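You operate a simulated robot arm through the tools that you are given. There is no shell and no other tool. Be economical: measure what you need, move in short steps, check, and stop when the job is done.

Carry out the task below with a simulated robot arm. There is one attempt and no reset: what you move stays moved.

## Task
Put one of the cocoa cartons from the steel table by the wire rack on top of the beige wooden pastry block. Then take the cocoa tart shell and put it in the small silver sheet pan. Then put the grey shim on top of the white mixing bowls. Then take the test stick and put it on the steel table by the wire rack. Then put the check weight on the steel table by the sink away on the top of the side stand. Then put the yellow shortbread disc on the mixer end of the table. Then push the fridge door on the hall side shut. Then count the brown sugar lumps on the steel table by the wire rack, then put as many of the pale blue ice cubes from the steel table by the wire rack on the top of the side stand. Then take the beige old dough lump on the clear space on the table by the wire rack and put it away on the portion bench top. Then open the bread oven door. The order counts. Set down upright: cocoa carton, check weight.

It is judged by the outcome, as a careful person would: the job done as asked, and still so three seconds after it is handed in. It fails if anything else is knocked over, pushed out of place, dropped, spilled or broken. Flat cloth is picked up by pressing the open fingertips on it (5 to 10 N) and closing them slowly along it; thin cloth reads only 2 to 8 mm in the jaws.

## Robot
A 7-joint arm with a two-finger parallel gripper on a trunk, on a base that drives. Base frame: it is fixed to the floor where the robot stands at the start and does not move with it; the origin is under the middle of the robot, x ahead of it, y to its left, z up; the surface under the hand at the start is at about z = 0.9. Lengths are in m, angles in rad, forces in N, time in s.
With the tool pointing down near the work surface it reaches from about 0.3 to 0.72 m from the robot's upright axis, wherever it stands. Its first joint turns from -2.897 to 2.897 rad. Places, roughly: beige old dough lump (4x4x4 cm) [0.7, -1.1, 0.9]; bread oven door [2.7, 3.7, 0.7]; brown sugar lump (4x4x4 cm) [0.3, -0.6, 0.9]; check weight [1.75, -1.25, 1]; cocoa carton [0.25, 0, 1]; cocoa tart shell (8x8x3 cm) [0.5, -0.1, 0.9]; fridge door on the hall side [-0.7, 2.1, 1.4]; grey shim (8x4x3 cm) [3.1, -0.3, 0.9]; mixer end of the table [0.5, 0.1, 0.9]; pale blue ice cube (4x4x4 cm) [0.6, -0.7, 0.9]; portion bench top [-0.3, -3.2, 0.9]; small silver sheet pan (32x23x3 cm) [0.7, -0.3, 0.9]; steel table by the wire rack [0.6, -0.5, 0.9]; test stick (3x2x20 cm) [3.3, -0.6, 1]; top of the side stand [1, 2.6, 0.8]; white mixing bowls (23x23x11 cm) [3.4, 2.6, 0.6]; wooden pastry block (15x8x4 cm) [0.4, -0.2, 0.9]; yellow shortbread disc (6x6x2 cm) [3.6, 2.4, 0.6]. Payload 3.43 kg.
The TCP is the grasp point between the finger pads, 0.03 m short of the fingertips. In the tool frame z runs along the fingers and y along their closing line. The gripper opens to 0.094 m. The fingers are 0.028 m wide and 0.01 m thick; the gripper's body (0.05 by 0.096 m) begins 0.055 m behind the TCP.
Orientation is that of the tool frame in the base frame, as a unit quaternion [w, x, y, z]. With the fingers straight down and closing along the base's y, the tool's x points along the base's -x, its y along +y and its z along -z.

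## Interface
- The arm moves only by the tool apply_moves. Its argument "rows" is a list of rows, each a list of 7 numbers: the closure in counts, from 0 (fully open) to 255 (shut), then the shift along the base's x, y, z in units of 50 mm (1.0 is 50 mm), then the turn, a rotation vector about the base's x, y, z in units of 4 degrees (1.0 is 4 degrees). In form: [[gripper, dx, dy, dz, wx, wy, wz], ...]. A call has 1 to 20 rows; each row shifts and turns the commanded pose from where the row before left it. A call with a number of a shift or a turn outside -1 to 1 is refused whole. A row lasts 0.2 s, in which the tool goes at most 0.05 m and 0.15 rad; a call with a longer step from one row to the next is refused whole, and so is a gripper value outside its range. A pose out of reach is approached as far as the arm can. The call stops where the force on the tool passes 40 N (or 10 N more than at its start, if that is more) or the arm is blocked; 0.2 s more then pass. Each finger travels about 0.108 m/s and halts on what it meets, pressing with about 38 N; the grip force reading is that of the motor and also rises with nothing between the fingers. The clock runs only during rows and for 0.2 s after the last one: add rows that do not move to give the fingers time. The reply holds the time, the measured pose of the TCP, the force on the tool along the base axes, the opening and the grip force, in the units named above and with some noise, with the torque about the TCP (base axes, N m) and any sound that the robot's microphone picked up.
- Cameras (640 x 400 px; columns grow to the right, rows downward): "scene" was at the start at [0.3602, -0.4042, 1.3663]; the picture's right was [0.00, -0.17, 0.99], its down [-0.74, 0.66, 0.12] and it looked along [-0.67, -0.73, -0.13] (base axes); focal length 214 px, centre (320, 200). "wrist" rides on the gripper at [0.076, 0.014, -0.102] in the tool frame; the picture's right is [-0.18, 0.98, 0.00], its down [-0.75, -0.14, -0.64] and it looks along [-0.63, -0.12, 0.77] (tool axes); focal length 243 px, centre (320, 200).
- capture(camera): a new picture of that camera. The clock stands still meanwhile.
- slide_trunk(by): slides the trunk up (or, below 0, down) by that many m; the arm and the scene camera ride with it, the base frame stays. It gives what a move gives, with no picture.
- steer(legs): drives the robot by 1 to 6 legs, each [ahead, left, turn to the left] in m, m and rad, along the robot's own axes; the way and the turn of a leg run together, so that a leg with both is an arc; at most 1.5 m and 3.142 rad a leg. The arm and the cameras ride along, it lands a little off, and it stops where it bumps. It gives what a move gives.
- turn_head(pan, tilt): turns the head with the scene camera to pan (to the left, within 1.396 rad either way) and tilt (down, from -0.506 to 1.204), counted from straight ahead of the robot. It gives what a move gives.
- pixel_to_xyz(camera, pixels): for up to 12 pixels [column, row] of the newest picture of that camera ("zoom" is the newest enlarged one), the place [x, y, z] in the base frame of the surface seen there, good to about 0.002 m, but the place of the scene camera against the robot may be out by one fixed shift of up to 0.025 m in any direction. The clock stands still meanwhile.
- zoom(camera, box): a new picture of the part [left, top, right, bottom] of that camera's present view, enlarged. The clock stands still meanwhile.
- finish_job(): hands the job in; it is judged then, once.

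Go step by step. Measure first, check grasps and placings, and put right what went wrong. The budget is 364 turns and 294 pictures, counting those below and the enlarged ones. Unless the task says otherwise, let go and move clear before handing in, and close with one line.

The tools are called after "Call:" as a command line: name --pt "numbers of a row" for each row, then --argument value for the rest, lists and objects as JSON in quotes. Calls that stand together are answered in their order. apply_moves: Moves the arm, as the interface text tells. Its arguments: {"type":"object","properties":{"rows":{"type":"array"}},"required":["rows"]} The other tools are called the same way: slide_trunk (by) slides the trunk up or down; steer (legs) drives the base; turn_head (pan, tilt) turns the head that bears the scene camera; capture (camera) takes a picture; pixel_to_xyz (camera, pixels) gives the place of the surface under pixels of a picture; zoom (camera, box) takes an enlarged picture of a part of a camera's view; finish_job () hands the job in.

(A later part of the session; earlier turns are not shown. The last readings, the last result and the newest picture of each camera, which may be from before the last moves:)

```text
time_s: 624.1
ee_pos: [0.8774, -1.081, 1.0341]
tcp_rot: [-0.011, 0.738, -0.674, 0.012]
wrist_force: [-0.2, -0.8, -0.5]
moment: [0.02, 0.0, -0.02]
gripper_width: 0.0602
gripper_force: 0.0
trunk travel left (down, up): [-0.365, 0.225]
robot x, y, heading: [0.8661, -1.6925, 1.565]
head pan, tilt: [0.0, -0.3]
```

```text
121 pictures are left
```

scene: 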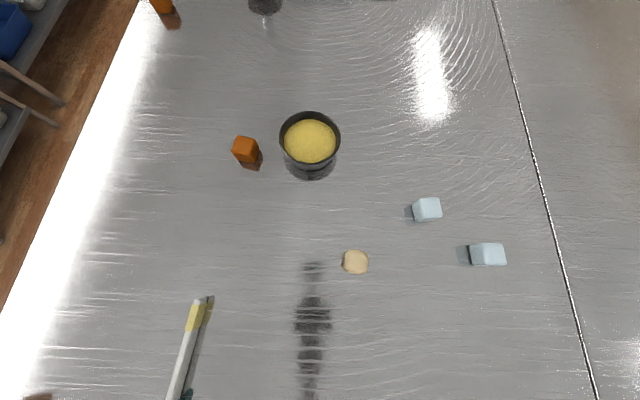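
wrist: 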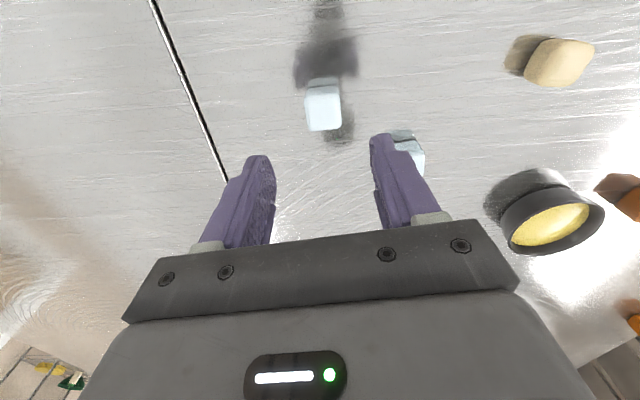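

Call:
apply_moves --pt "92 0 0 -0.9 0 0 0" --pt "92 0 0 -0.9 0 0 0" --pt "92 0 0 -0.14 0 0 0" --pt "92 0 0 0 0 0 0" --pt "130 0 0 0 0 0 0" --pt "170 0 0 0 0 0 0" --pt "200 0 0 0 0 0 0" --pt "200 0 0 0 0 0 0" --pt "200 0 0 0.5 0 0 0" --pt "200 0 0 0.9 0 0 0" --pt "200 0 0 0.9 0 0 0" --pt "200 0 -0.5 0.8 0 0 0" --pt "200 0 -0.5 0.8 0 0 0" --pt "200 -0.2 -0.8 0.3 0 0 0" --pt "200 -0.2 -0.8 0 0 0 0" --pt "200 0 -0.3 0 0 0 0" --pt "200 0 0 0 0 0 0"

Call:
capture --camera "wrist"

```text
time_s: 627.7
ee_pos: [0.8562, -1.2253, 1.1456]
tcp_rot: [-0.011, 0.738, -0.674, 0.012]
wrist_force: [0.1, 0.0, 0.0]
moment: [0.0, -0.02, 0.03]
gripper_width: 0.0294
gripper_force: 37.8
trunk travel left (down, up): [-0.365, 0.225]
robot x, y, heading: [0.8647, -1.688, 1.566]
head pan, tilt: [0.0, -0.3]
```

```text
120 pictures are left
```

wrist: 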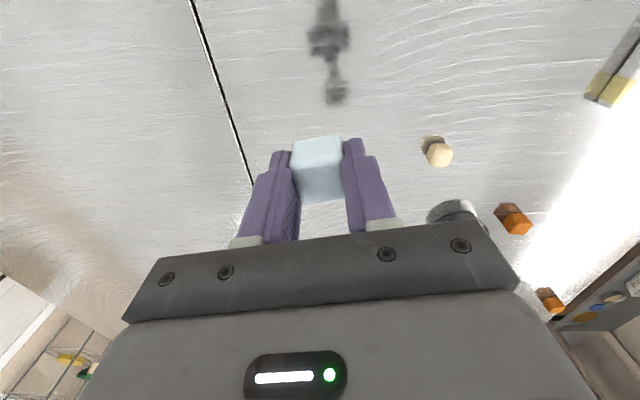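

Third cube held. Drive back, keeping heading north.

Call:
steer --legs '[[-0.1, 0, 0], [0, 1.31, 0], [1.15, 0, 0], [1.15, 0, 0], [1.04, 0, 0]]'

Call:
steer --legs '[[0, -0.7, 0], [0, -0.68, 0]]'

```text
time_s: 650.8
ee_pos: [-0.3483, 2.0349, 1.1456]
tcp_rot: [-0.011, 0.733, -0.68, 0.012]
wrist_force: [-0.7, 0.0, -0.3]
moment: [-0.01, 0.0, -0.02]
gripper_width: 0.0295
gripper_force: 37.5
trunk travel left (down, up): [-0.365, 0.225]
robot x, y, heading: [-0.3438, 1.5698, 1.55]
head pan, tilt: [0.0, -0.3]
```

```text
time_s: 658.0
ee_pos: [1.0368, 1.9883, 1.1462]
tcp_rot: [-0.011, 0.726, -0.688, 0.012]
wrist_force: [0.8, 0.0, -0.4]
moment: [0.01, 0.0, 0.03]
gripper_width: 0.0298
gripper_force: 38.3
trunk travel left (down, up): [-0.365, 0.225]
robot x, y, heading: [1.0341, 1.5203, 1.528]
head pan, tilt: [0.0, -0.3]
```

Call:
steer --legs '[[0.33, 0.1, 0.035]]'

Call:
slide_trunk --by -0.13

Call:
capture --camera "scene"

```text
time_s: 660.2
ee_pos: [0.9292, 2.3112, 1.1461]
tcp_rot: [-0.01, 0.738, -0.675, 0.013]
wrist_force: [0.0, 0.1, -0.2]
moment: [-0.01, -0.03, -0.01]
gripper_width: 0.0296
gripper_force: 38.4
trunk travel left (down, up): [-0.365, 0.225]
robot x, y, heading: [0.9399, 1.8458, 1.561]
head pan, tilt: [0.0, -0.3]
```

```text
time_s: 661.8
ee_pos: [0.9291, 2.3089, 1.0155]
tcp_rot: [-0.01, 0.738, -0.675, 0.011]
wrist_force: [-0.3, -0.7, -0.3]
moment: [-0.01, -0.02, 0.03]
gripper_width: 0.0295
gripper_force: 38.3
trunk travel left (down, up): [-0.235, 0.355]
robot x, y, heading: [0.9427, 1.8424, 1.56]
head pan, tilt: [0.0, -0.3]
```

```text
119 pictures are left
```

scene: 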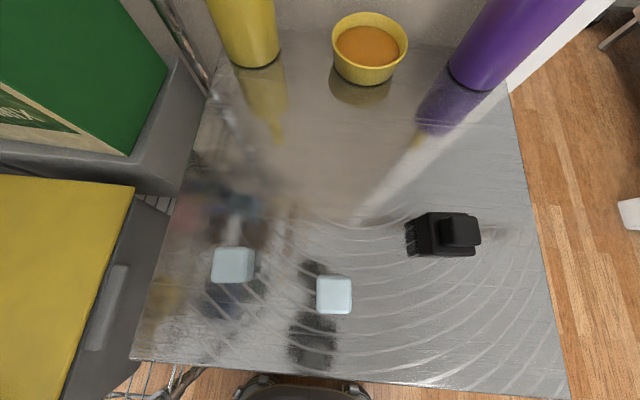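

Call:
apply_moves --pt "200 -0.2 0.93 0 0 0 0" --pt "200 -0.2 0.93 0 0 0 0" --pt "200 -0.2 0.93 0 0 0 0" --pt "200 -0.22 0.93 0 0 0 0" --pt "200 0 0 -0.8 0 0 0" --pt "200 0 0 -0.8 0 0 0" --pt "200 0 0 -0.6 0 0 0" --pt "200 0 0 0 0 0 0"

Call:
capture --camera "wrist"

```text
time_s: 663.6
ee_pos: [0.8865, 2.4962, 0.906]
tcp_rot: [-0.01, 0.738, -0.675, 0.012]
wrist_force: [0.3, -0.7, -0.5]
moment: [0.0, 0.0, 0.0]
gripper_width: 0.0296
gripper_force: 38.3
trunk travel left (down, up): [-0.235, 0.355]
robot x, y, heading: [0.9405, 1.8447, 1.56]
head pan, tilt: [0.0, -0.3]
```

```text
118 pictures are left
```

wrist: 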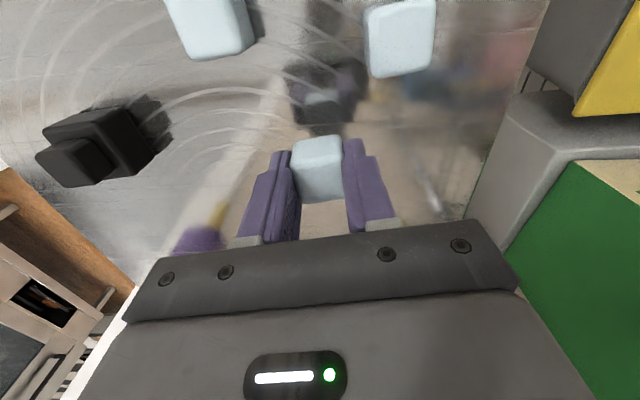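

Clear of neighbours. Lower to contact, release, rise.

Call:
apply_moves --pt "200 0 0 -0.4 0 0 0" --pt "200 0 0 -0.12 0 0 0" --pt "200 0 0 -0.06 0 0 0" --pt "200 0 0 0 0 0 0"

Call:
apply_moves --pt "180 0 0 0 0 0 0" --pt "140 0 0 0 0 0 0" --pt "110 0 0 0 0 0 0" --pt "100 0 0 0 0 0 0" --pt "100 0 0 0.6 0 0 0" --pt "100 0 0 0.9 0 0 0" --pt "100 0 0 0.9 0 0 0" --pt "100 0 -0.5 0.8 0 0 0" --pt "100 0 -0.9 0 0 0 0" --pt "100 0 -0.9 0 0 0 0" --pt "100 0 -0.9 0 0 0 0" --pt "100 0 0 0 0 0 0"

Call:
capture --camera "scene"

```text
time_s: 664.6
ee_pos: [0.8878, 2.4949, 0.8772]
tcp_rot: [-0.01, 0.737, -0.675, 0.013]
wrist_force: [-0.5, -0.5, 0.2]
moment: [0.03, 0.0, -0.01]
gripper_width: 0.0296
gripper_force: 37.6
trunk travel left (down, up): [-0.235, 0.355]
robot x, y, heading: [0.9353, 1.8411, 1.561]
head pan, tilt: [0.0, -0.3]
```

```text
time_s: 667.2
ee_pos: [0.8869, 2.3368, 1.0378]
tcp_rot: [-0.011, 0.738, -0.675, 0.013]
wrist_force: [-0.3, 0.3, -0.2]
moment: [0.02, 0.01, -0.01]
gripper_width: 0.0571
gripper_force: 0.1
trunk travel left (down, up): [-0.235, 0.355]
robot x, y, heading: [0.9385, 1.8427, 1.559]
head pan, tilt: [0.0, -0.3]
```

```text
117 pictures are left
```

scene: 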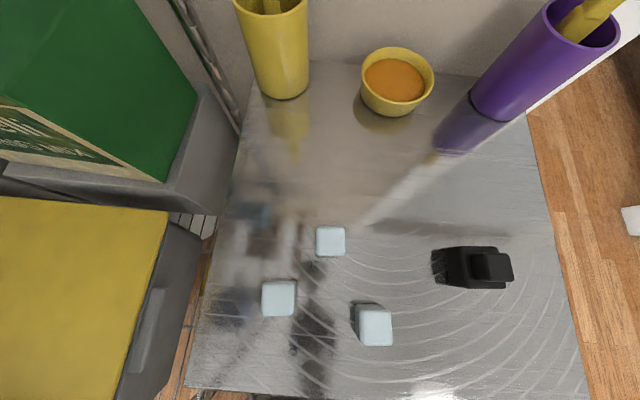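

All three cubes are on the stand. Now the dough lump: drive back to the table's south side.

Call:
slide_trunk --by 0.13

Call:
steer --legs '[[-0.3, 0, 0.01], [0, 0.7, 0], [0, 0.67, 0], [-1.1, 0, 0], [-1.1, 0, 0], [-1.1, 0, 0]]'

Call:
steer --legs '[[0, -1.1, 0]]'

Call:
capture --camera "wrist"

```text
time_s: 668.8
ee_pos: [0.8866, 2.3369, 1.1674]
tcp_rot: [-0.009, 0.738, -0.675, 0.012]
wrist_force: [1.1, -1.1, -0.5]
moment: [0.0, -0.01, -0.02]
gripper_width: 0.057
gripper_force: 0.1
trunk travel left (down, up): [-0.365, 0.225]
robot x, y, heading: [0.9399, 1.8426, 1.562]
head pan, tilt: [0.0, -0.3]
```

```text
time_s: 693.3
ee_pos: [-0.4849, -1.2813, 1.1691]
tcp_rot: [-0.011, 0.746, -0.666, 0.012]
wrist_force: [0.1, 0.1, 0.1]
moment: [0.02, -0.06, 0.02]
gripper_width: 0.0572
gripper_force: 0.0
trunk travel left (down, up): [-0.365, 0.225]
robot x, y, heading: [-0.423, -1.7716, 1.587]
head pan, tilt: [0.0, -0.3]
```

```text
time_s: 699.0
ee_pos: [0.6324, -1.258, 1.1667]
tcp_rot: [-0.01, 0.749, -0.662, 0.013]
wrist_force: [0.3, -0.3, 0.0]
moment: [-0.01, -0.01, 0.02]
gripper_width: 0.0573
gripper_force: 0.1
trunk travel left (down, up): [-0.365, 0.225]
robot x, y, heading: [0.7027, -1.751, 1.594]
head pan, tilt: [0.0, -0.3]
```

```text
116 pictures are left
```

wrist: 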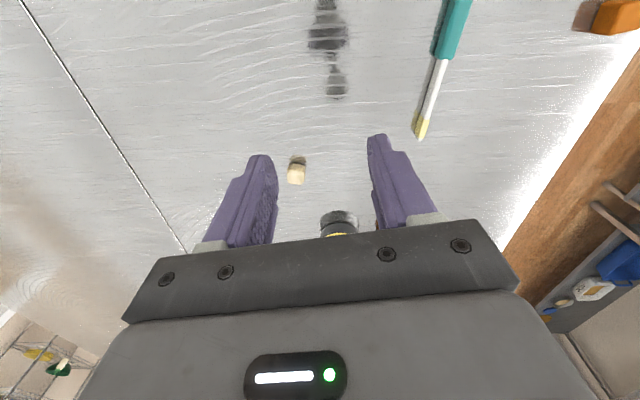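

Call:
zoom --camera "wrist" --box '[250, 130, 350, 220]'

Call:
pixel_to_xyz --camera "wrist" --pixels '[[290, 176], [303, 176], [297, 168], [297, 178], [297, 183]]'

```text
4.44 times, centred on (300, 175) of wrist
```

zoom: 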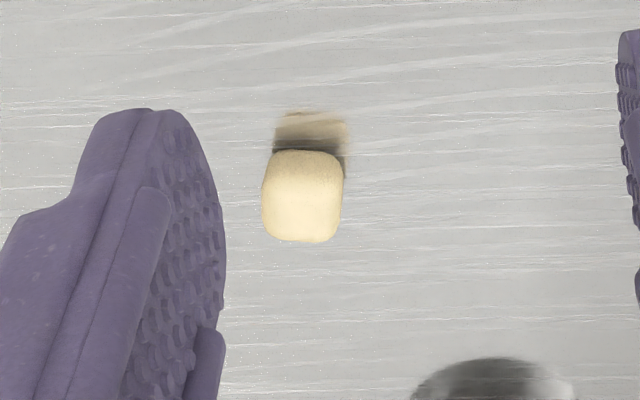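

```text
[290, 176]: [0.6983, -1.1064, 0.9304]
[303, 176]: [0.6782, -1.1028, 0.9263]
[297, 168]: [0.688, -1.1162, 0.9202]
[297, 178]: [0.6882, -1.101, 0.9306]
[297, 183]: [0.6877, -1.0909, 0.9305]
```

Dough centre ≈(0.688,−1.099). Pick it.

Call:
apply_moves --pt "92 0.28 0.8 0 0 0 0" --pt "92 0.28 0.8 0 0 0 0" --pt "92 0.28 0.8 0 0 0 0" --pt "92 0.28 0.8 0 0 0 0" --pt "92 0 0 -0.9 0 0 0" --pt "92 0 0 -0.9 0 0 0" --pt "92 0 0 -0.9 0 0 0" --pt "92 0 0 0 0 0 0"

Call:
capture --camera "wrist"

```text
time_s: 700.9
ee_pos: [0.6891, -1.098, 1.0325]
tcp_rot: [-0.011, 0.75, -0.661, 0.011]
wrist_force: [0.8, -0.3, -0.3]
moment: [0.0, 0.01, 0.0]
gripper_width: 0.0604
gripper_force: 0.1
trunk travel left (down, up): [-0.365, 0.225]
robot x, y, heading: [0.7035, -1.7499, 1.6]
head pan, tilt: [0.0, -0.3]
```

```text
114 pictures are left
```

wrist: 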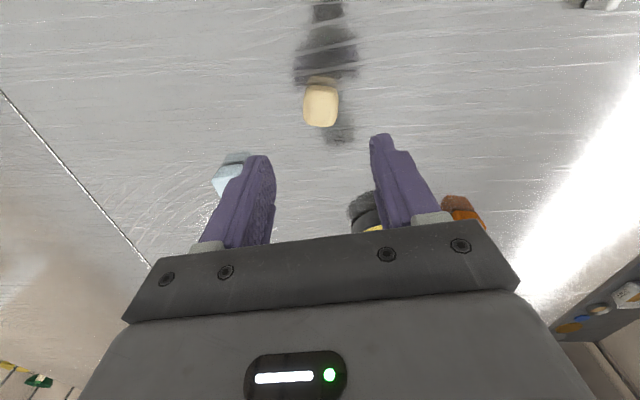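

Swing the head aside (camera higher) to clear the pot, then descend and grip.

Call:
turn_head --pan -1.39 --tilt 0.74

Call:
apply_moves --pt "92 0 0 -0.9 0 0 0" --pt "92 0 0 -0.9 0 0 0" --pt "92 0 0 -0.12 0 0 0" --pt "92 0 0 0 0 0 0" --pt "130 0 0 0 0 0 0" --pt "170 0 0 0 0 0 0" --pt "190 0 0 0 0 0 0" --pt "190 0 0 0 0 0 0" --pt "190 0 0 0.5 0 0 0" --pt "190 0 0 0.9 0 0 0" --pt "190 0 0 0.9 0 0 0" --pt "190 0 -0.5 0.8 0 0 0" --pt "190 0 -0.5 0.8 0 0 0" --pt "190 0 -0.8 0.3 0 0 0" --pt "190 0 -0.8 0 0 0 0" --pt "190 0 -0.5 0 0 0 0" --pt "190 0 0 0 0 0 0"

Call:
capture --camera "wrist"

```text
time_s: 702.4
ee_pos: [0.6893, -1.0972, 1.0342]
tcp_rot: [-0.011, 0.75, -0.661, 0.012]
wrist_force: [-0.2, 0.5, -0.1]
moment: [-0.03, 0.03, 0.0]
gripper_width: 0.0601
gripper_force: 0.1
trunk travel left (down, up): [-0.365, 0.225]
robot x, y, heading: [0.7047, -1.7485, 1.597]
head pan, tilt: [-1.389, 0.74]
```

```text
time_s: 706.0
ee_pos: [0.6875, -1.2552, 1.1466]
tcp_rot: [-0.012, 0.749, -0.662, 0.011]
wrist_force: [0.2, -0.8, -0.3]
moment: [0.01, -0.01, -0.03]
gripper_width: 0.0296
gripper_force: 38.1
trunk travel left (down, up): [-0.365, 0.225]
robot x, y, heading: [0.7045, -1.7533, 1.592]
head pan, tilt: [-1.389, 0.74]
```

```text
113 pictures are left
```

wrist: 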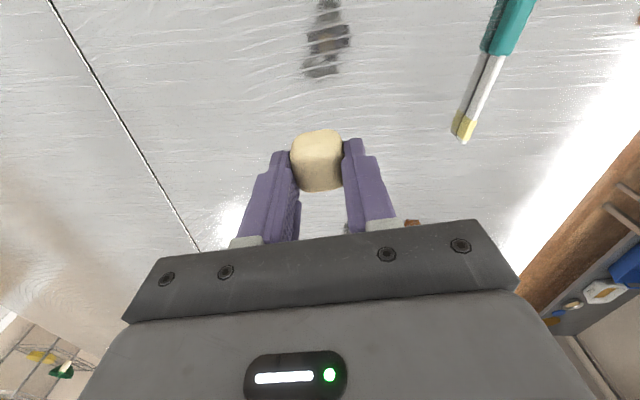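

Dough held. Drive to the portion bench area and turn to face south.

Call:
steer --legs '[[-0.33, 0, 0], [0, 1.0, 0], [0, 0, 3.12]]'

Call:
turn_head --pan 0 --tilt -0.4

Call:
capture --camera "scene"

```text
time_s: 720.3
ee_pos: [-0.2489, -2.6002, 1.1469]
tcp_rot: [-0.012, 0.649, 0.761, -0.01]
wrist_force: [0.3, -1.1, -0.2]
moment: [0.03, 0.01, -0.01]
gripper_width: 0.0298
gripper_force: 37.6
trunk travel left (down, up): [-0.365, 0.225]
robot x, y, heading: [-0.2826, -2.1073, -1.512]
head pan, tilt: [-1.389, 0.74]
```

```text
time_s: 721.9
ee_pos: [-0.248, -2.6007, 1.1478]
tcp_rot: [-0.012, 0.649, 0.761, -0.011]
wrist_force: [-0.6, -0.9, -0.7]
moment: [0.01, 0.03, -0.02]
gripper_width: 0.0294
gripper_force: 38.4
trunk travel left (down, up): [-0.365, 0.225]
robot x, y, heading: [-0.2798, -2.1041, -1.512]
head pan, tilt: [0.0, -0.4]
```

```text
112 pictures are left
```

scene: 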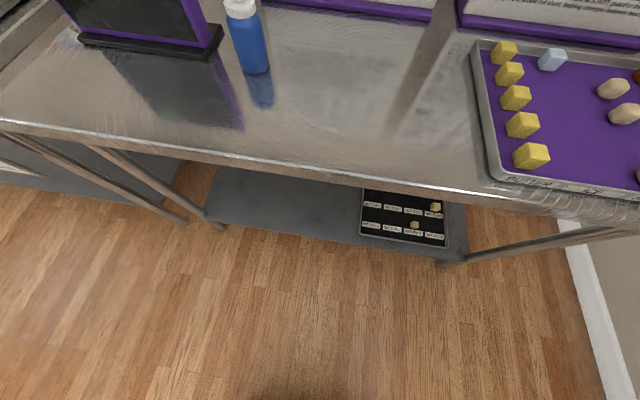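

Call:
pixel_to_xyz --camera "scene" --pixels '[[10, 128], [300, 170], [480, 190], [330, 100], [400, 120], [250, 60], [490, 60], [500, 175], [300, 20], [350, 130], [150, 90], [635, 180]]'

Call:
zoom --camera "scene" --box '[420, 0, 640, 220]'

```text
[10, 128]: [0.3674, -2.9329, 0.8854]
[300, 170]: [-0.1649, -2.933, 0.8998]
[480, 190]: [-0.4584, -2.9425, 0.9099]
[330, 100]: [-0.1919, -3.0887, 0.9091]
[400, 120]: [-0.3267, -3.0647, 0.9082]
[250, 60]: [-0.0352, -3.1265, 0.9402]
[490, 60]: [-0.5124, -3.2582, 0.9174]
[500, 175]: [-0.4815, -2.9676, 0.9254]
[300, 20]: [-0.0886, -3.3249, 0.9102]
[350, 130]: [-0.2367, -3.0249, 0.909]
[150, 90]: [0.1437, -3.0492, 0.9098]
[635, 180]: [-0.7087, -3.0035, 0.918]
```

```text
1.82 times, centred on (530, 110) of scene
```

zoom: 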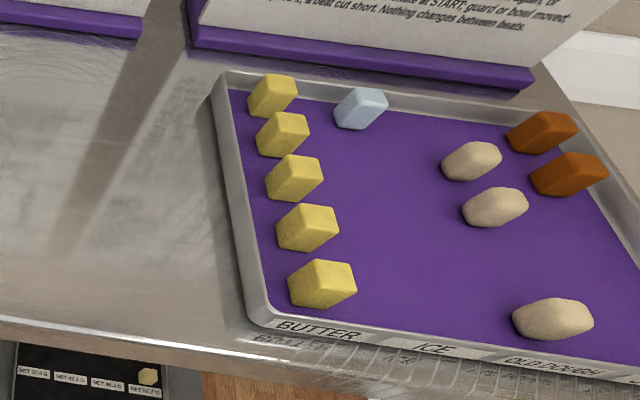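

The bench's bare top near (−0.27,−3.08) is free. Drive forward and place the dough there.

Call:
steer --legs '[[0.38, -0.02, -0.05]]'

Call:
apply_moves --pt "190 0 -0.7 0 0 0 0" --pt "190 0 -0.7 0 0 0 0" --pt "190 0 0 -0.9 0 0 0" --pt "190 0 0 -0.9 0 0 0" --pt "190 0 0 -0.9 0 0 0" --pt "190 0 0 0 0 0 0"

Call:
capture --camera "wrist"

Call:
capture --camera "scene"

```text
time_s: 724.2
ee_pos: [-0.2744, -2.9735, 1.1455]
tcp_rot: [-0.012, 0.664, 0.747, -0.01]
wrist_force: [0.3, -0.6, -0.8]
moment: [0.03, 0.02, 0.0]
gripper_width: 0.0291
gripper_force: 37.6
trunk travel left (down, up): [-0.365, 0.225]
robot x, y, heading: [-0.2866, -2.478, -1.552]
head pan, tilt: [0.0, -0.4]
```

```text
time_s: 725.6
ee_pos: [-0.2738, -3.0445, 1.0142]
tcp_rot: [-0.012, 0.665, 0.747, -0.011]
wrist_force: [-0.3, 0.1, 0.6]
moment: [-0.04, 0.0, 0.01]
gripper_width: 0.0296
gripper_force: 37.3
trunk travel left (down, up): [-0.365, 0.225]
robot x, y, heading: [-0.2891, -2.4758, -1.552]
head pan, tilt: [0.0, -0.4]
```

```text
110 pictures are left
```

wrist: 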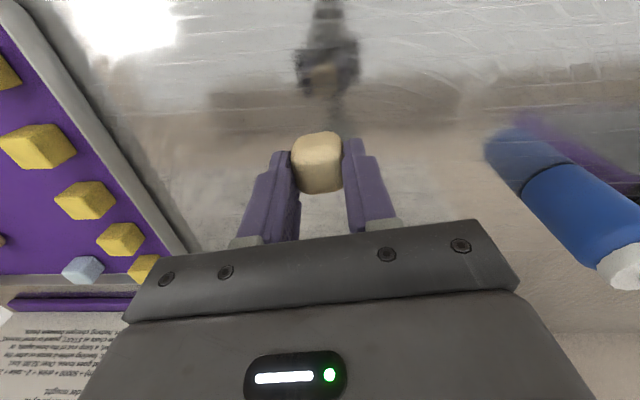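

```text
109 pictures are left
```

scene: 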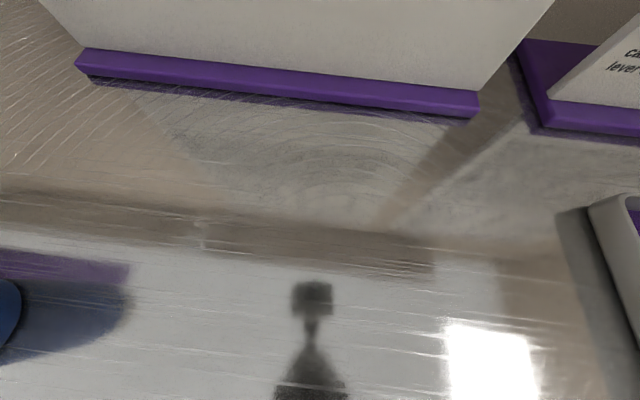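

Call:
apply_moves --pt "190 0 0 -0.8 0 0 0" --pt "190 0 0 -0.5 0 0 0" --pt "190 0 0 -0.16 0 0 0" --pt "190 0 0 -0.08 0 0 0" --pt "190 0 0 0 0 0 0"

```text
time_s: 726.8
ee_pos: [-0.2745, -3.0451, 0.9367]
tcp_rot: [-0.01, 0.664, 0.747, -0.012]
wrist_force: [2.1, -4.2, 29.7]
moment: [0.12, -0.48, -0.05]
gripper_width: 0.03
gripper_force: 38.2
trunk travel left (down, up): [-0.365, 0.225]
robot x, y, heading: [-0.2803, -2.4758, -1.554]
head pan, tilt: [0.0, -0.4]
```

Call:
apply_moves --pt "180 0 0 0.05 0 0 0" --pt "140 0 0 0 0 0 0" --pt "100 0 0 0 0 0 0" --pt "80 0 0 0 0 0 0" --pt "80 0 0 0.6 0 0 0" --pt "80 0 0 0.9 0 0 0" --pt "80 0 0 0.9 0 0 0" --pt "80 0 0.3 0.9 0 0 0" --pt "80 0 0.9 0.3 0 0 0" --pt "80 0 0.9 0 0 0 0" --pt "80 0 0 0 0 0 0"

Call:
capture --camera "scene"

```text
time_s: 729.2
ee_pos: [-0.2749, -2.9399, 1.1173]
tcp_rot: [-0.012, 0.664, 0.747, -0.009]
wrist_force: [0.2, -0.2, 0.2]
moment: [0.04, 0.0, 0.0]
gripper_width: 0.0646
gripper_force: 0.1
trunk travel left (down, up): [-0.365, 0.225]
robot x, y, heading: [-0.2865, -2.4785, -1.557]
head pan, tilt: [0.0, -0.4]
```

```text
108 pictures are left
```

scene: 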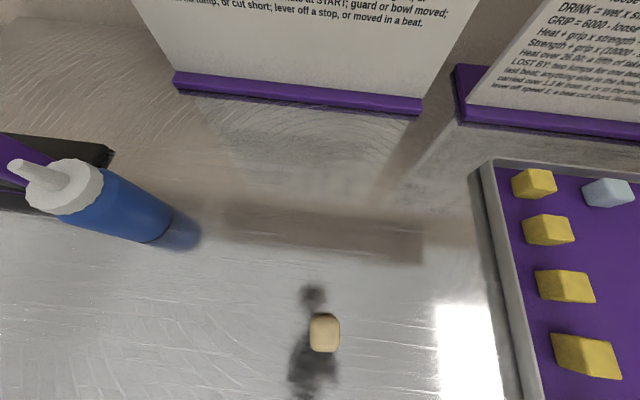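

Dough placed. Finally the oven: drive round via the east corridor and look.

Call:
steer --legs '[[-0.36, 0, 0], [0, 0, 3.13], [0, -1.3, 0], [0, -1.3, 0]]'

Call:
steer --legs '[[1.3, 0, 0], [1.3, 0, 0], [1.25, 0, 0]]'

Call:
slide_trunk --by 0.15

Call:
capture --camera "scene"

```text
time_s: 750.9
ee_pos: [2.2946, -1.759, 1.1177]
tcp_rot: [-0.01, 0.729, -0.684, 0.012]
wrist_force: [0.2, -0.3, 0.1]
moment: [-0.01, 0.04, -0.01]
gripper_width: 0.0648
gripper_force: 0.1
trunk travel left (down, up): [-0.365, 0.225]
robot x, y, heading: [2.2817, -2.2211, 1.532]
head pan, tilt: [0.0, -0.4]
```

```text
time_s: 769.4
ee_pos: [2.5475, 2.0699, 1.1164]
tcp_rot: [-0.009, 0.716, -0.698, 0.011]
wrist_force: [0.3, 0.3, 0.0]
moment: [-0.02, -0.01, 0.01]
gripper_width: 0.0643
gripper_force: 0.0
trunk travel left (down, up): [-0.365, 0.225]
robot x, y, heading: [2.5154, 1.6062, 1.497]
head pan, tilt: [0.0, -0.4]
```

```text
time_s: 771.2
ee_pos: [2.5477, 2.0696, 1.2674]
tcp_rot: [-0.009, 0.716, -0.698, 0.013]
wrist_force: [-0.4, 0.8, 0.1]
moment: [-0.02, -0.01, -0.03]
gripper_width: 0.0645
gripper_force: 0.1
trunk travel left (down, up): [-0.515, 0.075]
robot x, y, heading: [2.5168, 1.6072, 1.498]
head pan, tilt: [0.0, -0.4]
```

```text
107 pictures are left
```

scene: 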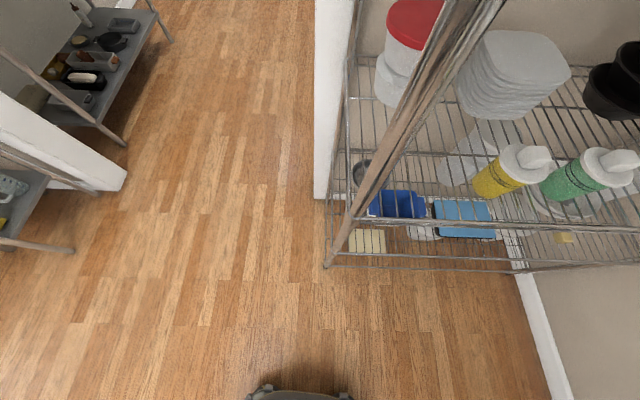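

Shift left to the doorway's middle and go north.

Call:
steer --legs '[[0, 0.48, 0.07], [0.95, 0, 0]]'

Call:
turn_head --pan -0.6 --tilt -0.5

Call:
capture --camera "scene"

Call:
pixel_to_xyz --camera "scene" --pixels '[[320, 100], [320, 200], [400, 100], [400, 200], [400, 300], [480, 100], [480, 200], [480, 300], [560, 100], [560, 200], [560, 300], [240, 100]]'

```text
time_s: 778.6
ee_pos: [2.0343, 3.0471, 1.2673]
tcp_rot: [-0.011, 0.741, -0.672, 0.013]
wrist_force: [0.2, -0.7, 0.0]
moment: [-0.04, 0.02, 0.01]
gripper_width: 0.0647
gripper_force: 0.1
trunk travel left (down, up): [-0.515, 0.075]
robot x, y, heading: [2.0341, 2.5836, 1.564]
head pan, tilt: [0.0, -0.4]
```

```text
time_s: 779.6
ee_pos: [2.0332, 3.0458, 1.2674]
tcp_rot: [-0.009, 0.74, -0.672, 0.013]
wrist_force: [-0.4, -0.5, 0.1]
moment: [0.0, 0.01, -0.02]
gripper_width: 0.0645
gripper_force: 0.0
trunk travel left (down, up): [-0.515, 0.075]
robot x, y, heading: [2.0334, 2.5859, 1.575]
head pan, tilt: [-0.6, -0.499]
```

```text
106 pictures are left
```

scene: 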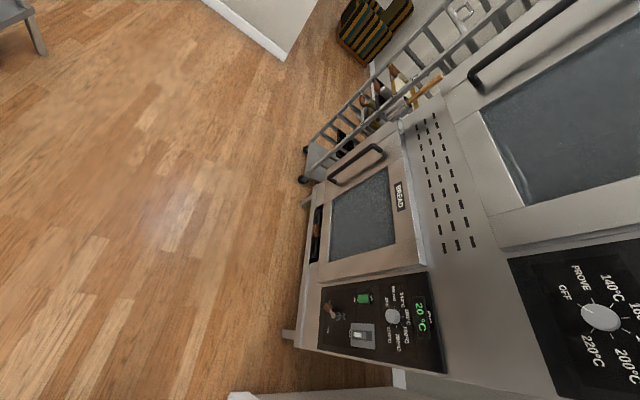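

```text
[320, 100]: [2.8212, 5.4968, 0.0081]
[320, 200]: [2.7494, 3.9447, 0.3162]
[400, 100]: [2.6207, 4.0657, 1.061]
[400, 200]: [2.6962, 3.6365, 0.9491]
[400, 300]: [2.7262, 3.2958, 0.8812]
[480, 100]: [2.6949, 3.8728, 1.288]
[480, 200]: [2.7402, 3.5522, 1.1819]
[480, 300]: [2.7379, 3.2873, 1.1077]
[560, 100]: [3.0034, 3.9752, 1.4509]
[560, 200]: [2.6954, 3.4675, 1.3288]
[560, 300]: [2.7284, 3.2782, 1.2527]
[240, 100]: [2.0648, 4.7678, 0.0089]
```

Call:
zoom --camera "scene" --box '[290, 110, 440, 300]'

Call:
pixel_to_xyz --camera "scene" --pixels '[[330, 182], [345, 172], [360, 160], [378, 148], [384, 152], [395, 200], [330, 205], [328, 270], [415, 255], [400, 165], [365, 220], [355, 175]]'

```text
2.11 times, centred on (365, 205) of scene
```

zoom: 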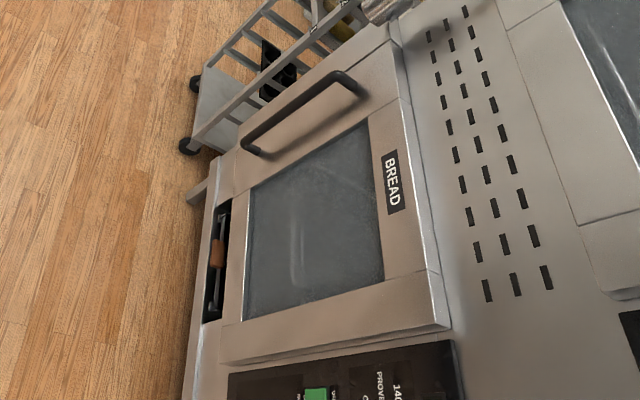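

```text
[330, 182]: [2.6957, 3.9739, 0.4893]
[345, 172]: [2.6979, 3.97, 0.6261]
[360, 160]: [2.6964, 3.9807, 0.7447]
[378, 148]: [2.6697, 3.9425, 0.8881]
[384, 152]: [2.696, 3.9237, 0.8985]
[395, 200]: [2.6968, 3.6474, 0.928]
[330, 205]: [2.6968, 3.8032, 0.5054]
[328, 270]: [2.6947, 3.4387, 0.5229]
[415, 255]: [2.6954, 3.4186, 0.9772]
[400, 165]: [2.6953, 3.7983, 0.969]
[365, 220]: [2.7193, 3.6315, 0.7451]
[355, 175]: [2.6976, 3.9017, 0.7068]
```

The BREAD oven door (x≈2.70, y 3.42–4.0, z 0.47–0.97) has a vertical handle on its north side at y≈3.95, so it hinges on the south. Drive to face it.

Call:
steer --legs '[[0.65, 0.12, 0], [0.65, 0, 0], [0, 0, -1.575]]'

Call:
turn_head --pan 0 --tilt -0.5

Call:
capture --camera "scene"

```text
time_s: 790.3
ee_pos: [2.3832, 3.8702, 1.2671]
tcp_rot: [-0.002, -0.047, 0.999, -0.016]
wrist_force: [-0.1, -0.4, 0.3]
moment: [0.02, -0.02, 0.0]
gripper_width: 0.0645
gripper_force: 0.0
trunk travel left (down, up): [-0.515, 0.075]
robot x, y, heading: [1.9207, 3.8718, -0.008]
head pan, tilt: [-0.6, -0.499]
```

```text
time_s: 791.3
ee_pos: [2.3826, 3.8715, 1.2667]
tcp_rot: [-0.001, -0.047, 0.999, -0.016]
wrist_force: [-0.3, -1.2, 0.7]
moment: [-0.01, 0.02, 0.02]
gripper_width: 0.0645
gripper_force: 0.2
trunk travel left (down, up): [-0.515, 0.075]
robot x, y, heading: [1.9179, 3.8726, -0.005]
head pan, tilt: [0.0, -0.499]
```

```text
104 pictures are left
```

scene: 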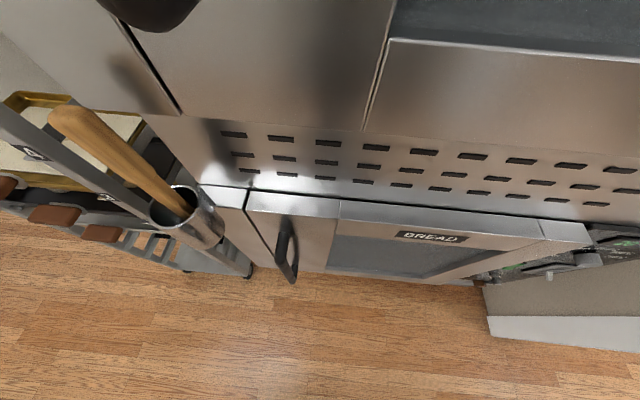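

Measure handle, door edges and the trolley's paddle cup.

Call:
pixel_to_xyz --camera "scene" --pixels '[[283, 222], [288, 250], [293, 278], [250, 200], [338, 210], [185, 215], [215, 240], [205, 230], [110, 150], [270, 260], [540, 230], [300, 200]]'

Call:
zoom --camera "scene" --box '[140, 160, 360, 320]'

```text
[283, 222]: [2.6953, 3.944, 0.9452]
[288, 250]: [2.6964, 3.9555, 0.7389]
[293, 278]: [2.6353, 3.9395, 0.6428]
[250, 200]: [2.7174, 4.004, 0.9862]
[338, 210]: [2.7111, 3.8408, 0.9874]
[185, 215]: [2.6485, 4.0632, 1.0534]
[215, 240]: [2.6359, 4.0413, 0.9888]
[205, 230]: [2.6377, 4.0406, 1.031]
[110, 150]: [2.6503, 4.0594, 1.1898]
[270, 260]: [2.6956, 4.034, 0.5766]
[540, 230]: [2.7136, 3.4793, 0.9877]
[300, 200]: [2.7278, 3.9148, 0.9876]
```

```text
2.50 times, centred on (250, 240) of scene
```

zoom: 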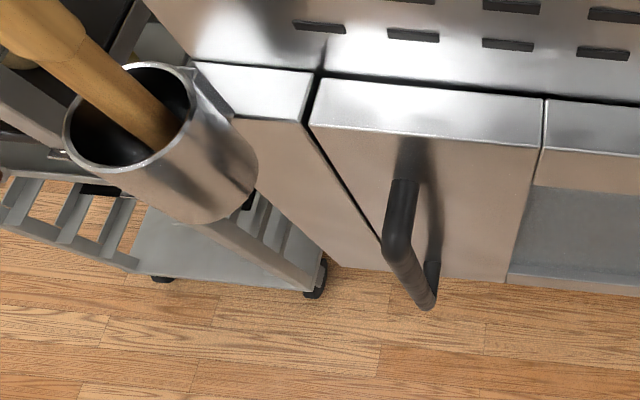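

Handle bar ≈(2.625,3.955), z 0.6–0.9. Back up a little, pitch the tool horizontal, and lower.

Call:
steer --legs '[[-0.15, 0.07, 0]]'

Call:
apply_moves --pt "110 0.12 0 0 0 -1 0" --pt "110 0.12 0 0 0 -1 0" --pt "110 0.12 0 0 0 -1 0" --pt "110 0.12 0 0 0 -1 0" --pt "110 0.12 0 0 0 -1 0" --pt "110 0.12 0 0 0 -1 0" --pt "110 0.12 0 0 0 -1 0" --pt "110 0.12 0 0 0 -1 0" --pt "110 0.12 0 0 0 -1 0" --pt "110 0.12 0 0 0 -1 0" --pt "110 0.12 0 0 0 -1 0" --pt "110 0.12 0 0 0 -1 0" --pt "110 0.12 0 0 0 -1 0" --pt "110 0.12 0 0 0 -1 0" --pt "110 0.12 0 0 0 -1 0" --pt "110 0.12 0 0 0 -1 0" --pt "110 0.12 0 0 0 -1 0" --pt "110 0.12 0 0 0 -1 0" --pt "110 0 0 0 0 -1 0" --pt "110 0 0 0 0 -1 0"

Call:
slide_trunk --by -0.4

Call:
turn_head --pan 0 --tilt 0.5

Call:
capture --camera "scene"

```text
time_s: 792.8
ee_pos: [2.2287, 3.9449, 1.2679]
tcp_rot: [-0.001, -0.049, 0.999, -0.016]
wrist_force: [-0.7, 0.0, 0.1]
moment: [-0.04, -0.06, 0.04]
gripper_width: 0.0644
gripper_force: 0.0
trunk travel left (down, up): [-0.515, 0.075]
robot x, y, heading: [1.7671, 3.9478, 0.0]
head pan, tilt: [0.0, -0.499]
```

```text
time_s: 797.0
ee_pos: [2.3395, 3.9447, 1.2672]
tcp_rot: [0.642, -0.027, 0.765, -0.043]
wrist_force: [-0.4, 0.7, 0.1]
moment: [-0.01, 0.02, -0.02]
gripper_width: 0.0536
gripper_force: 0.1
trunk travel left (down, up): [-0.515, 0.075]
robot x, y, heading: [1.77, 3.9451, -0.006]
head pan, tilt: [0.0, -0.499]
```

```text
time_s: 800.8
ee_pos: [2.3394, 3.9442, 0.8674]
tcp_rot: [0.641, -0.028, 0.766, -0.043]
wrist_force: [0.0, 0.4, 0.1]
moment: [-0.03, -0.01, -0.01]
gripper_width: 0.0536
gripper_force: 0.2
trunk travel left (down, up): [-0.115, 0.475]
robot x, y, heading: [1.7685, 3.94, -0.007]
head pan, tilt: [0.0, -0.499]
```

```text
time_s: 802.1
ee_pos: [2.3394, 3.9452, 0.8676]
tcp_rot: [0.641, -0.027, 0.766, -0.043]
wrist_force: [-0.1, -0.4, 0.5]
moment: [0.0, 0.02, -0.01]
gripper_width: 0.0535
gripper_force: 0.0
trunk travel left (down, up): [-0.115, 0.475]
robot x, y, heading: [1.7691, 3.9428, -0.001]
head pan, tilt: [0.0, 0.499]
```

```text
102 pictures are left
```

scene: 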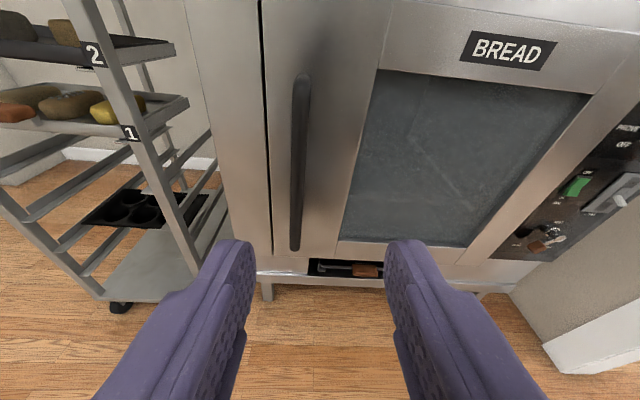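

Lower the hand to z≈0.72 and measure the handle with the wrist camera.

Call:
apply_moves --pt "110 0 0 -0.8 0 0 0" --pt "110 0 0 -0.8 0 0 0" --pt "110 0 0 -0.7 0 0 0" --pt "110 0 0 -0.6 0 0 0" --pt "110 0 0 0 0 0 0"

Call:
capture --camera "wrist"

Call:
capture --camera "scene"

```text
time_s: 803.3
ee_pos: [2.341, 3.9462, 0.7227]
tcp_rot: [0.641, -0.027, 0.766, -0.044]
wrist_force: [-0.2, -0.5, -0.4]
moment: [-0.02, 0.01, 0.02]
gripper_width: 0.0535
gripper_force: 0.1
trunk travel left (down, up): [-0.115, 0.475]
robot x, y, heading: [1.7682, 3.9425, -0.001]
head pan, tilt: [0.0, 0.499]
```

```text
101 pictures are left
```

wrist: 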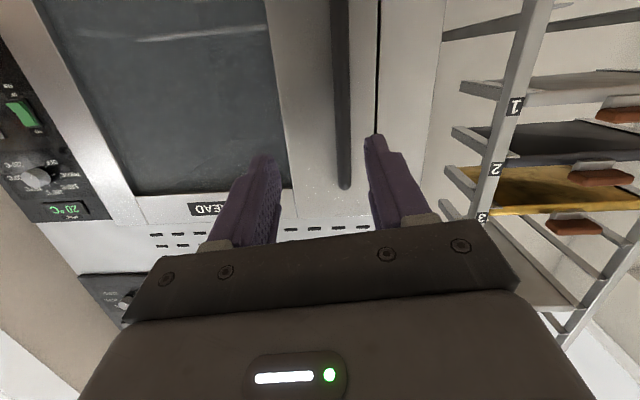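

```text
100 pictures are left
```

scene: 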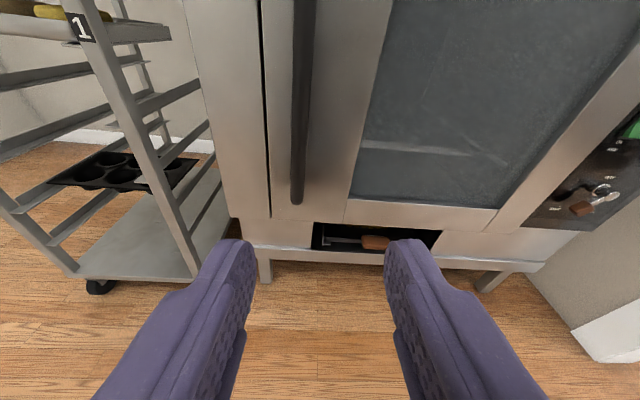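

Call:
pixel_to_xyz --camera "wrist" --pixels '[[342, 20], [342, 60], [342, 100], [342, 140], [344, 180], [300, 100], [360, 100], [377, 60], [400, 100], [280, 60]]'

```text
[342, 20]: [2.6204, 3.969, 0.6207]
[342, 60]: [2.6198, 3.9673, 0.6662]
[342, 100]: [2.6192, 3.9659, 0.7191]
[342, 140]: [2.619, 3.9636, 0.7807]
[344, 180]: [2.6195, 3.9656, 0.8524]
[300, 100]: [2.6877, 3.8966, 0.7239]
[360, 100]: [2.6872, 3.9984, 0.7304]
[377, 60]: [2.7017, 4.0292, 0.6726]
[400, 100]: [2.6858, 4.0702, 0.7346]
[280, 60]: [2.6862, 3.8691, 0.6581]
```

Bar centre ≈(2.629,3.967). Drive forward 0.2 m, then reach the bar.

Call:
steer --legs '[[0.2, 0.02, 0]]'

Call:
capture --camera "wrist"

Call:
pixel_to_xyz --camera "wrist" --pixels '[[325, 60], [325, 100], [330, 100], [335, 100], [340, 100], [320, 100], [315, 100]]'

```text
time_s: 804.9
ee_pos: [2.5419, 3.964, 0.7231]
tcp_rot: [0.641, -0.028, 0.766, -0.043]
wrist_force: [-0.4, 0.5, -0.7]
moment: [0.0, 0.02, -0.02]
gripper_width: 0.0534
gripper_force: 0.1
trunk travel left (down, up): [-0.115, 0.475]
robot x, y, heading: [1.969, 3.9581, -0.003]
head pan, tilt: [0.0, 0.499]
```

```text
99 pictures are left
```

wrist: 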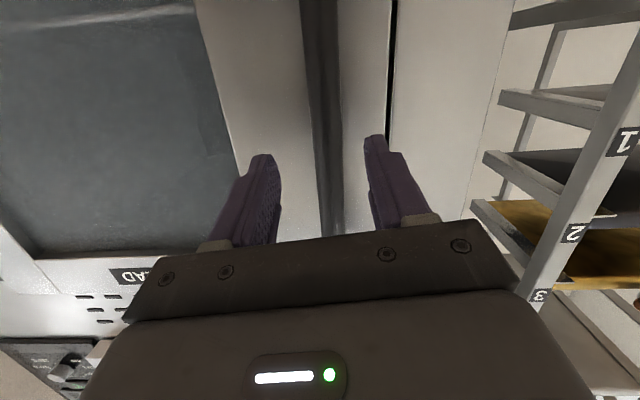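

```text
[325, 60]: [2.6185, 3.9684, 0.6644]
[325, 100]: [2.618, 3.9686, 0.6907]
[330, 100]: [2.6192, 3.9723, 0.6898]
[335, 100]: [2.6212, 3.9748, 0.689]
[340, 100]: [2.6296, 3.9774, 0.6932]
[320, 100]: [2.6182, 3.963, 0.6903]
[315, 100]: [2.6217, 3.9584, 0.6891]
```

Call:
apply_moves --pt "110 0.5 0.07 0 0 0 0" --pt "110 0.6 0 0 0 0 0" --pt "110 0.6 0 0 0 0 0" --pt "110 0 0 0 0 0 0" --pt "160 0 0 0 0 0 0" --pt "210 0 0 0 0 0 0" --pt "240 0 0 0 0 0 0" --pt "240 0 0 0 0 0 0"

Call:
capture --camera "wrist"

```text
time_s: 806.7
ee_pos: [2.6258, 3.9653, 0.7228]
tcp_rot: [0.641, -0.027, 0.766, -0.043]
wrist_force: [0.2, -7.4, 0.8]
moment: [1.28, 0.08, -0.08]
gripper_width: 0.0305
gripper_force: 45.3
trunk travel left (down, up): [-0.115, 0.475]
robot x, y, heading: [1.97, 3.9631, -0.005]
head pan, tilt: [0.0, 0.499]
```

```text
98 pictures are left
```

wrist: 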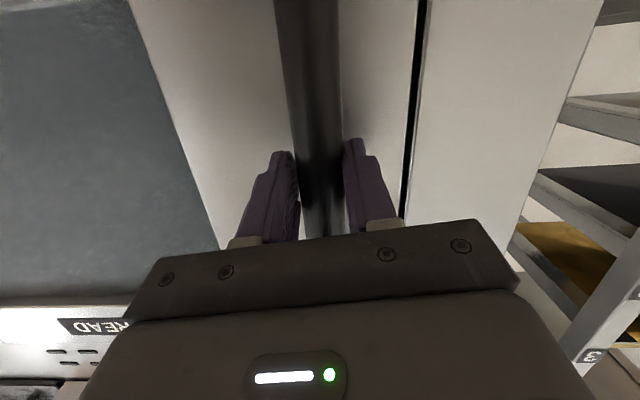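

Bar gripped. Pull along the arc, starting with a small test pull.

Call:
apply_moves --pt "255 -0.3 -0.04 0 0 0 0" --pt "255 -0.32 -0.06 0 0 0 0" --pt "255 -0.32 -0.07 0 0 0 0" --pt "255 -0.47 -0.12 0 0 0 0" --pt "255 0 0 0 0 0 0"

Call:
capture --camera "scene"

```text
time_s: 807.9
ee_pos: [2.5563, 3.9538, 0.7231]
tcp_rot: [0.64, -0.028, 0.766, -0.042]
wrist_force: [-2.8, 9.0, -7.8]
moment: [1.44, 0.73, 0.24]
gripper_width: 0.0297
gripper_force: 45.0
trunk travel left (down, up): [-0.115, 0.475]
robot x, y, heading: [1.9695, 3.9653, -0.0]
head pan, tilt: [0.0, 0.499]
```

```text
97 pictures are left
```

scene: 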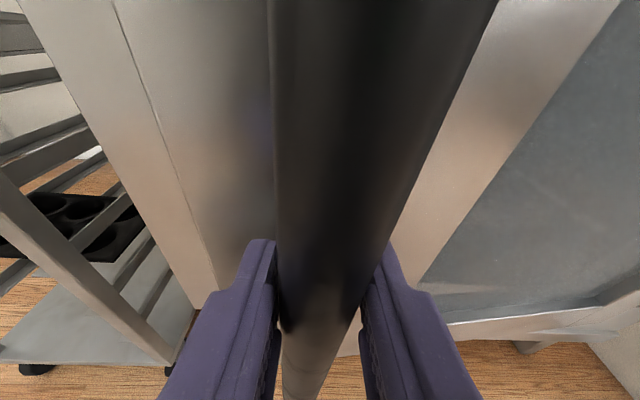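

The door is following. Continue along the arc.

Call:
apply_moves --pt "255 -0.4 -0.08 0 0 0 0" --pt "255 -0.4 -0.1 0 0 0 0" --pt "255 -0.4 -0.12 0 0 0 0" --pt "255 -0.4 -0.15 0 0 0 0" --pt "255 0 0 0 0 0 0"

```text
time_s: 809.1
ee_pos: [2.4736, 3.9294, 0.7245]
tcp_rot: [0.642, -0.025, 0.765, -0.045]
wrist_force: [-0.8, 1.0, -6.4]
moment: [1.38, 0.27, 0.04]
gripper_width: 0.0287
gripper_force: 45.0
trunk travel left (down, up): [-0.115, 0.475]
robot x, y, heading: [1.9692, 3.962, 0.001]
head pan, tilt: [0.0, 0.499]
```

Now pull with the base along the arc (arm is near its inner limit).

Call:
steer --legs '[[-0.05, -0.022, 0], [-0.055, -0.036, 0]]'

Call:
capture --camera "wrist"

```text
time_s: 810.6
ee_pos: [2.3671, 3.8742, 0.7224]
tcp_rot: [0.641, -0.028, 0.766, -0.043]
wrist_force: [-10.9, 14.0, 1.7]
moment: [1.57, -0.29, 0.31]
gripper_width: 0.0285
gripper_force: 45.1
trunk travel left (down, up): [-0.115, 0.475]
robot x, y, heading: [1.8651, 3.9064, -0.001]
head pan, tilt: [0.0, 0.499]
```

```text
96 pictures are left
```

wrist: 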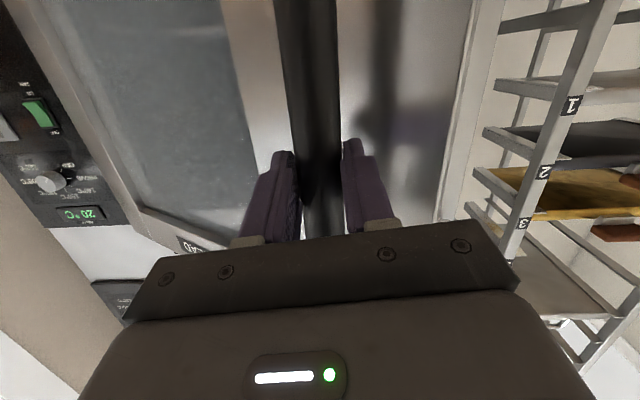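

The radial force shows the hinge is nearer y≈3.30 (R≈0.67); now ~24° open. Continue the arc with the base to ~55°.

Call:
steer --legs '[[-0.05, -0.026, 0], [-0.047, -0.032, 0], [-0.042, -0.04, 0], [-0.04, -0.042, 0]]'

Call:
capture --camera "wrist"

```text
time_s: 811.7
ee_pos: [2.3199, 3.8398, 0.7241]
tcp_rot: [0.641, -0.023, 0.766, -0.047]
wrist_force: [2.8, -3.2, -3.8]
moment: [1.64, -0.2, -0.13]
gripper_width: 0.0284
gripper_force: 44.9
trunk travel left (down, up): [-0.115, 0.475]
robot x, y, heading: [1.8115, 3.8774, -0.003]
head pan, tilt: [0.0, 0.499]
stopped in leg 1: the force on the tool passed its limit at 41 N (the readings are from after the stop); the commanded pose is now the measured one
```

```text
95 pictures are left
```

wrist: 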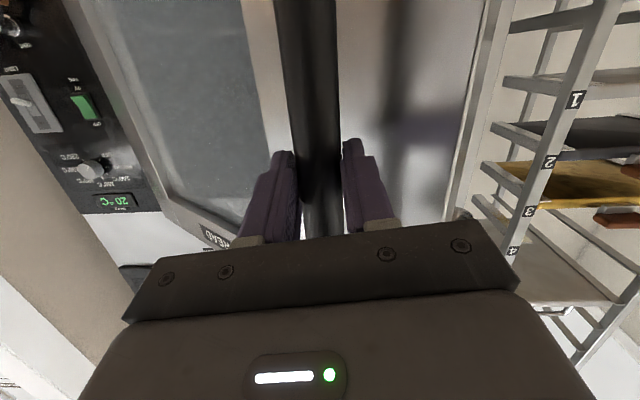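

Refit: hinge ≈(2.68,3.40), R≈0.566, now ~34° open. Continue in small base legs.

Call:
steer --legs '[[-0.04, -0.036, 0]]'

Call:
steer --legs '[[-0.034, -0.037, 0]]'

Call:
steer --legs '[[-0.03, -0.039, 0]]'

Call:
capture --camera "wrist"

```text
time_s: 812.7
ee_pos: [2.2773, 3.8032, 0.7224]
tcp_rot: [0.641, -0.023, 0.766, -0.048]
wrist_force: [3.5, -3.5, -4.6]
moment: [1.49, -0.04, 0.05]
gripper_width: 0.0288
gripper_force: 44.8
trunk travel left (down, up): [-0.115, 0.475]
robot x, y, heading: [1.7703, 3.8417, 0.004]
head pan, tilt: [0.0, 0.499]
```

```text
time_s: 813.6
ee_pos: [2.2431, 3.7667, 0.7245]
tcp_rot: [0.641, -0.024, 0.766, -0.048]
wrist_force: [2.9, -2.6, -3.3]
moment: [1.58, -0.02, 0.1]
gripper_width: 0.0285
gripper_force: 44.9
trunk travel left (down, up): [-0.115, 0.475]
robot x, y, heading: [1.7321, 3.8086, -0.005]
head pan, tilt: [0.0, 0.499]
```

```text
time_s: 814.5
ee_pos: [2.2134, 3.7288, 0.7241]
tcp_rot: [0.641, -0.023, 0.765, -0.048]
wrist_force: [-0.4, -0.3, -2.0]
moment: [1.61, -0.13, 0.14]
gripper_width: 0.0285
gripper_force: 45.0
trunk travel left (down, up): [-0.115, 0.475]
robot x, y, heading: [1.7074, 3.7669, -0.006]
head pan, tilt: [0.0, 0.499]
```

```text
94 pictures are left
```

wrist: 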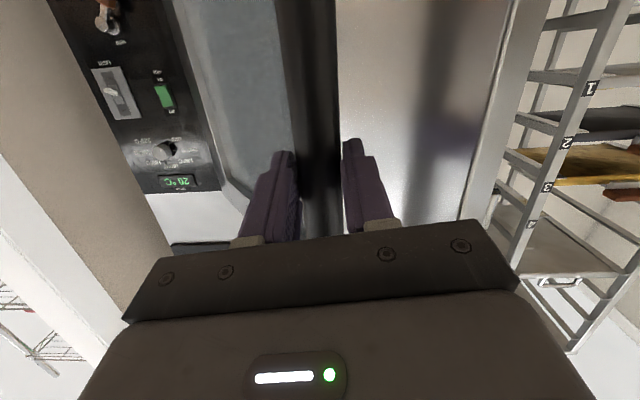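

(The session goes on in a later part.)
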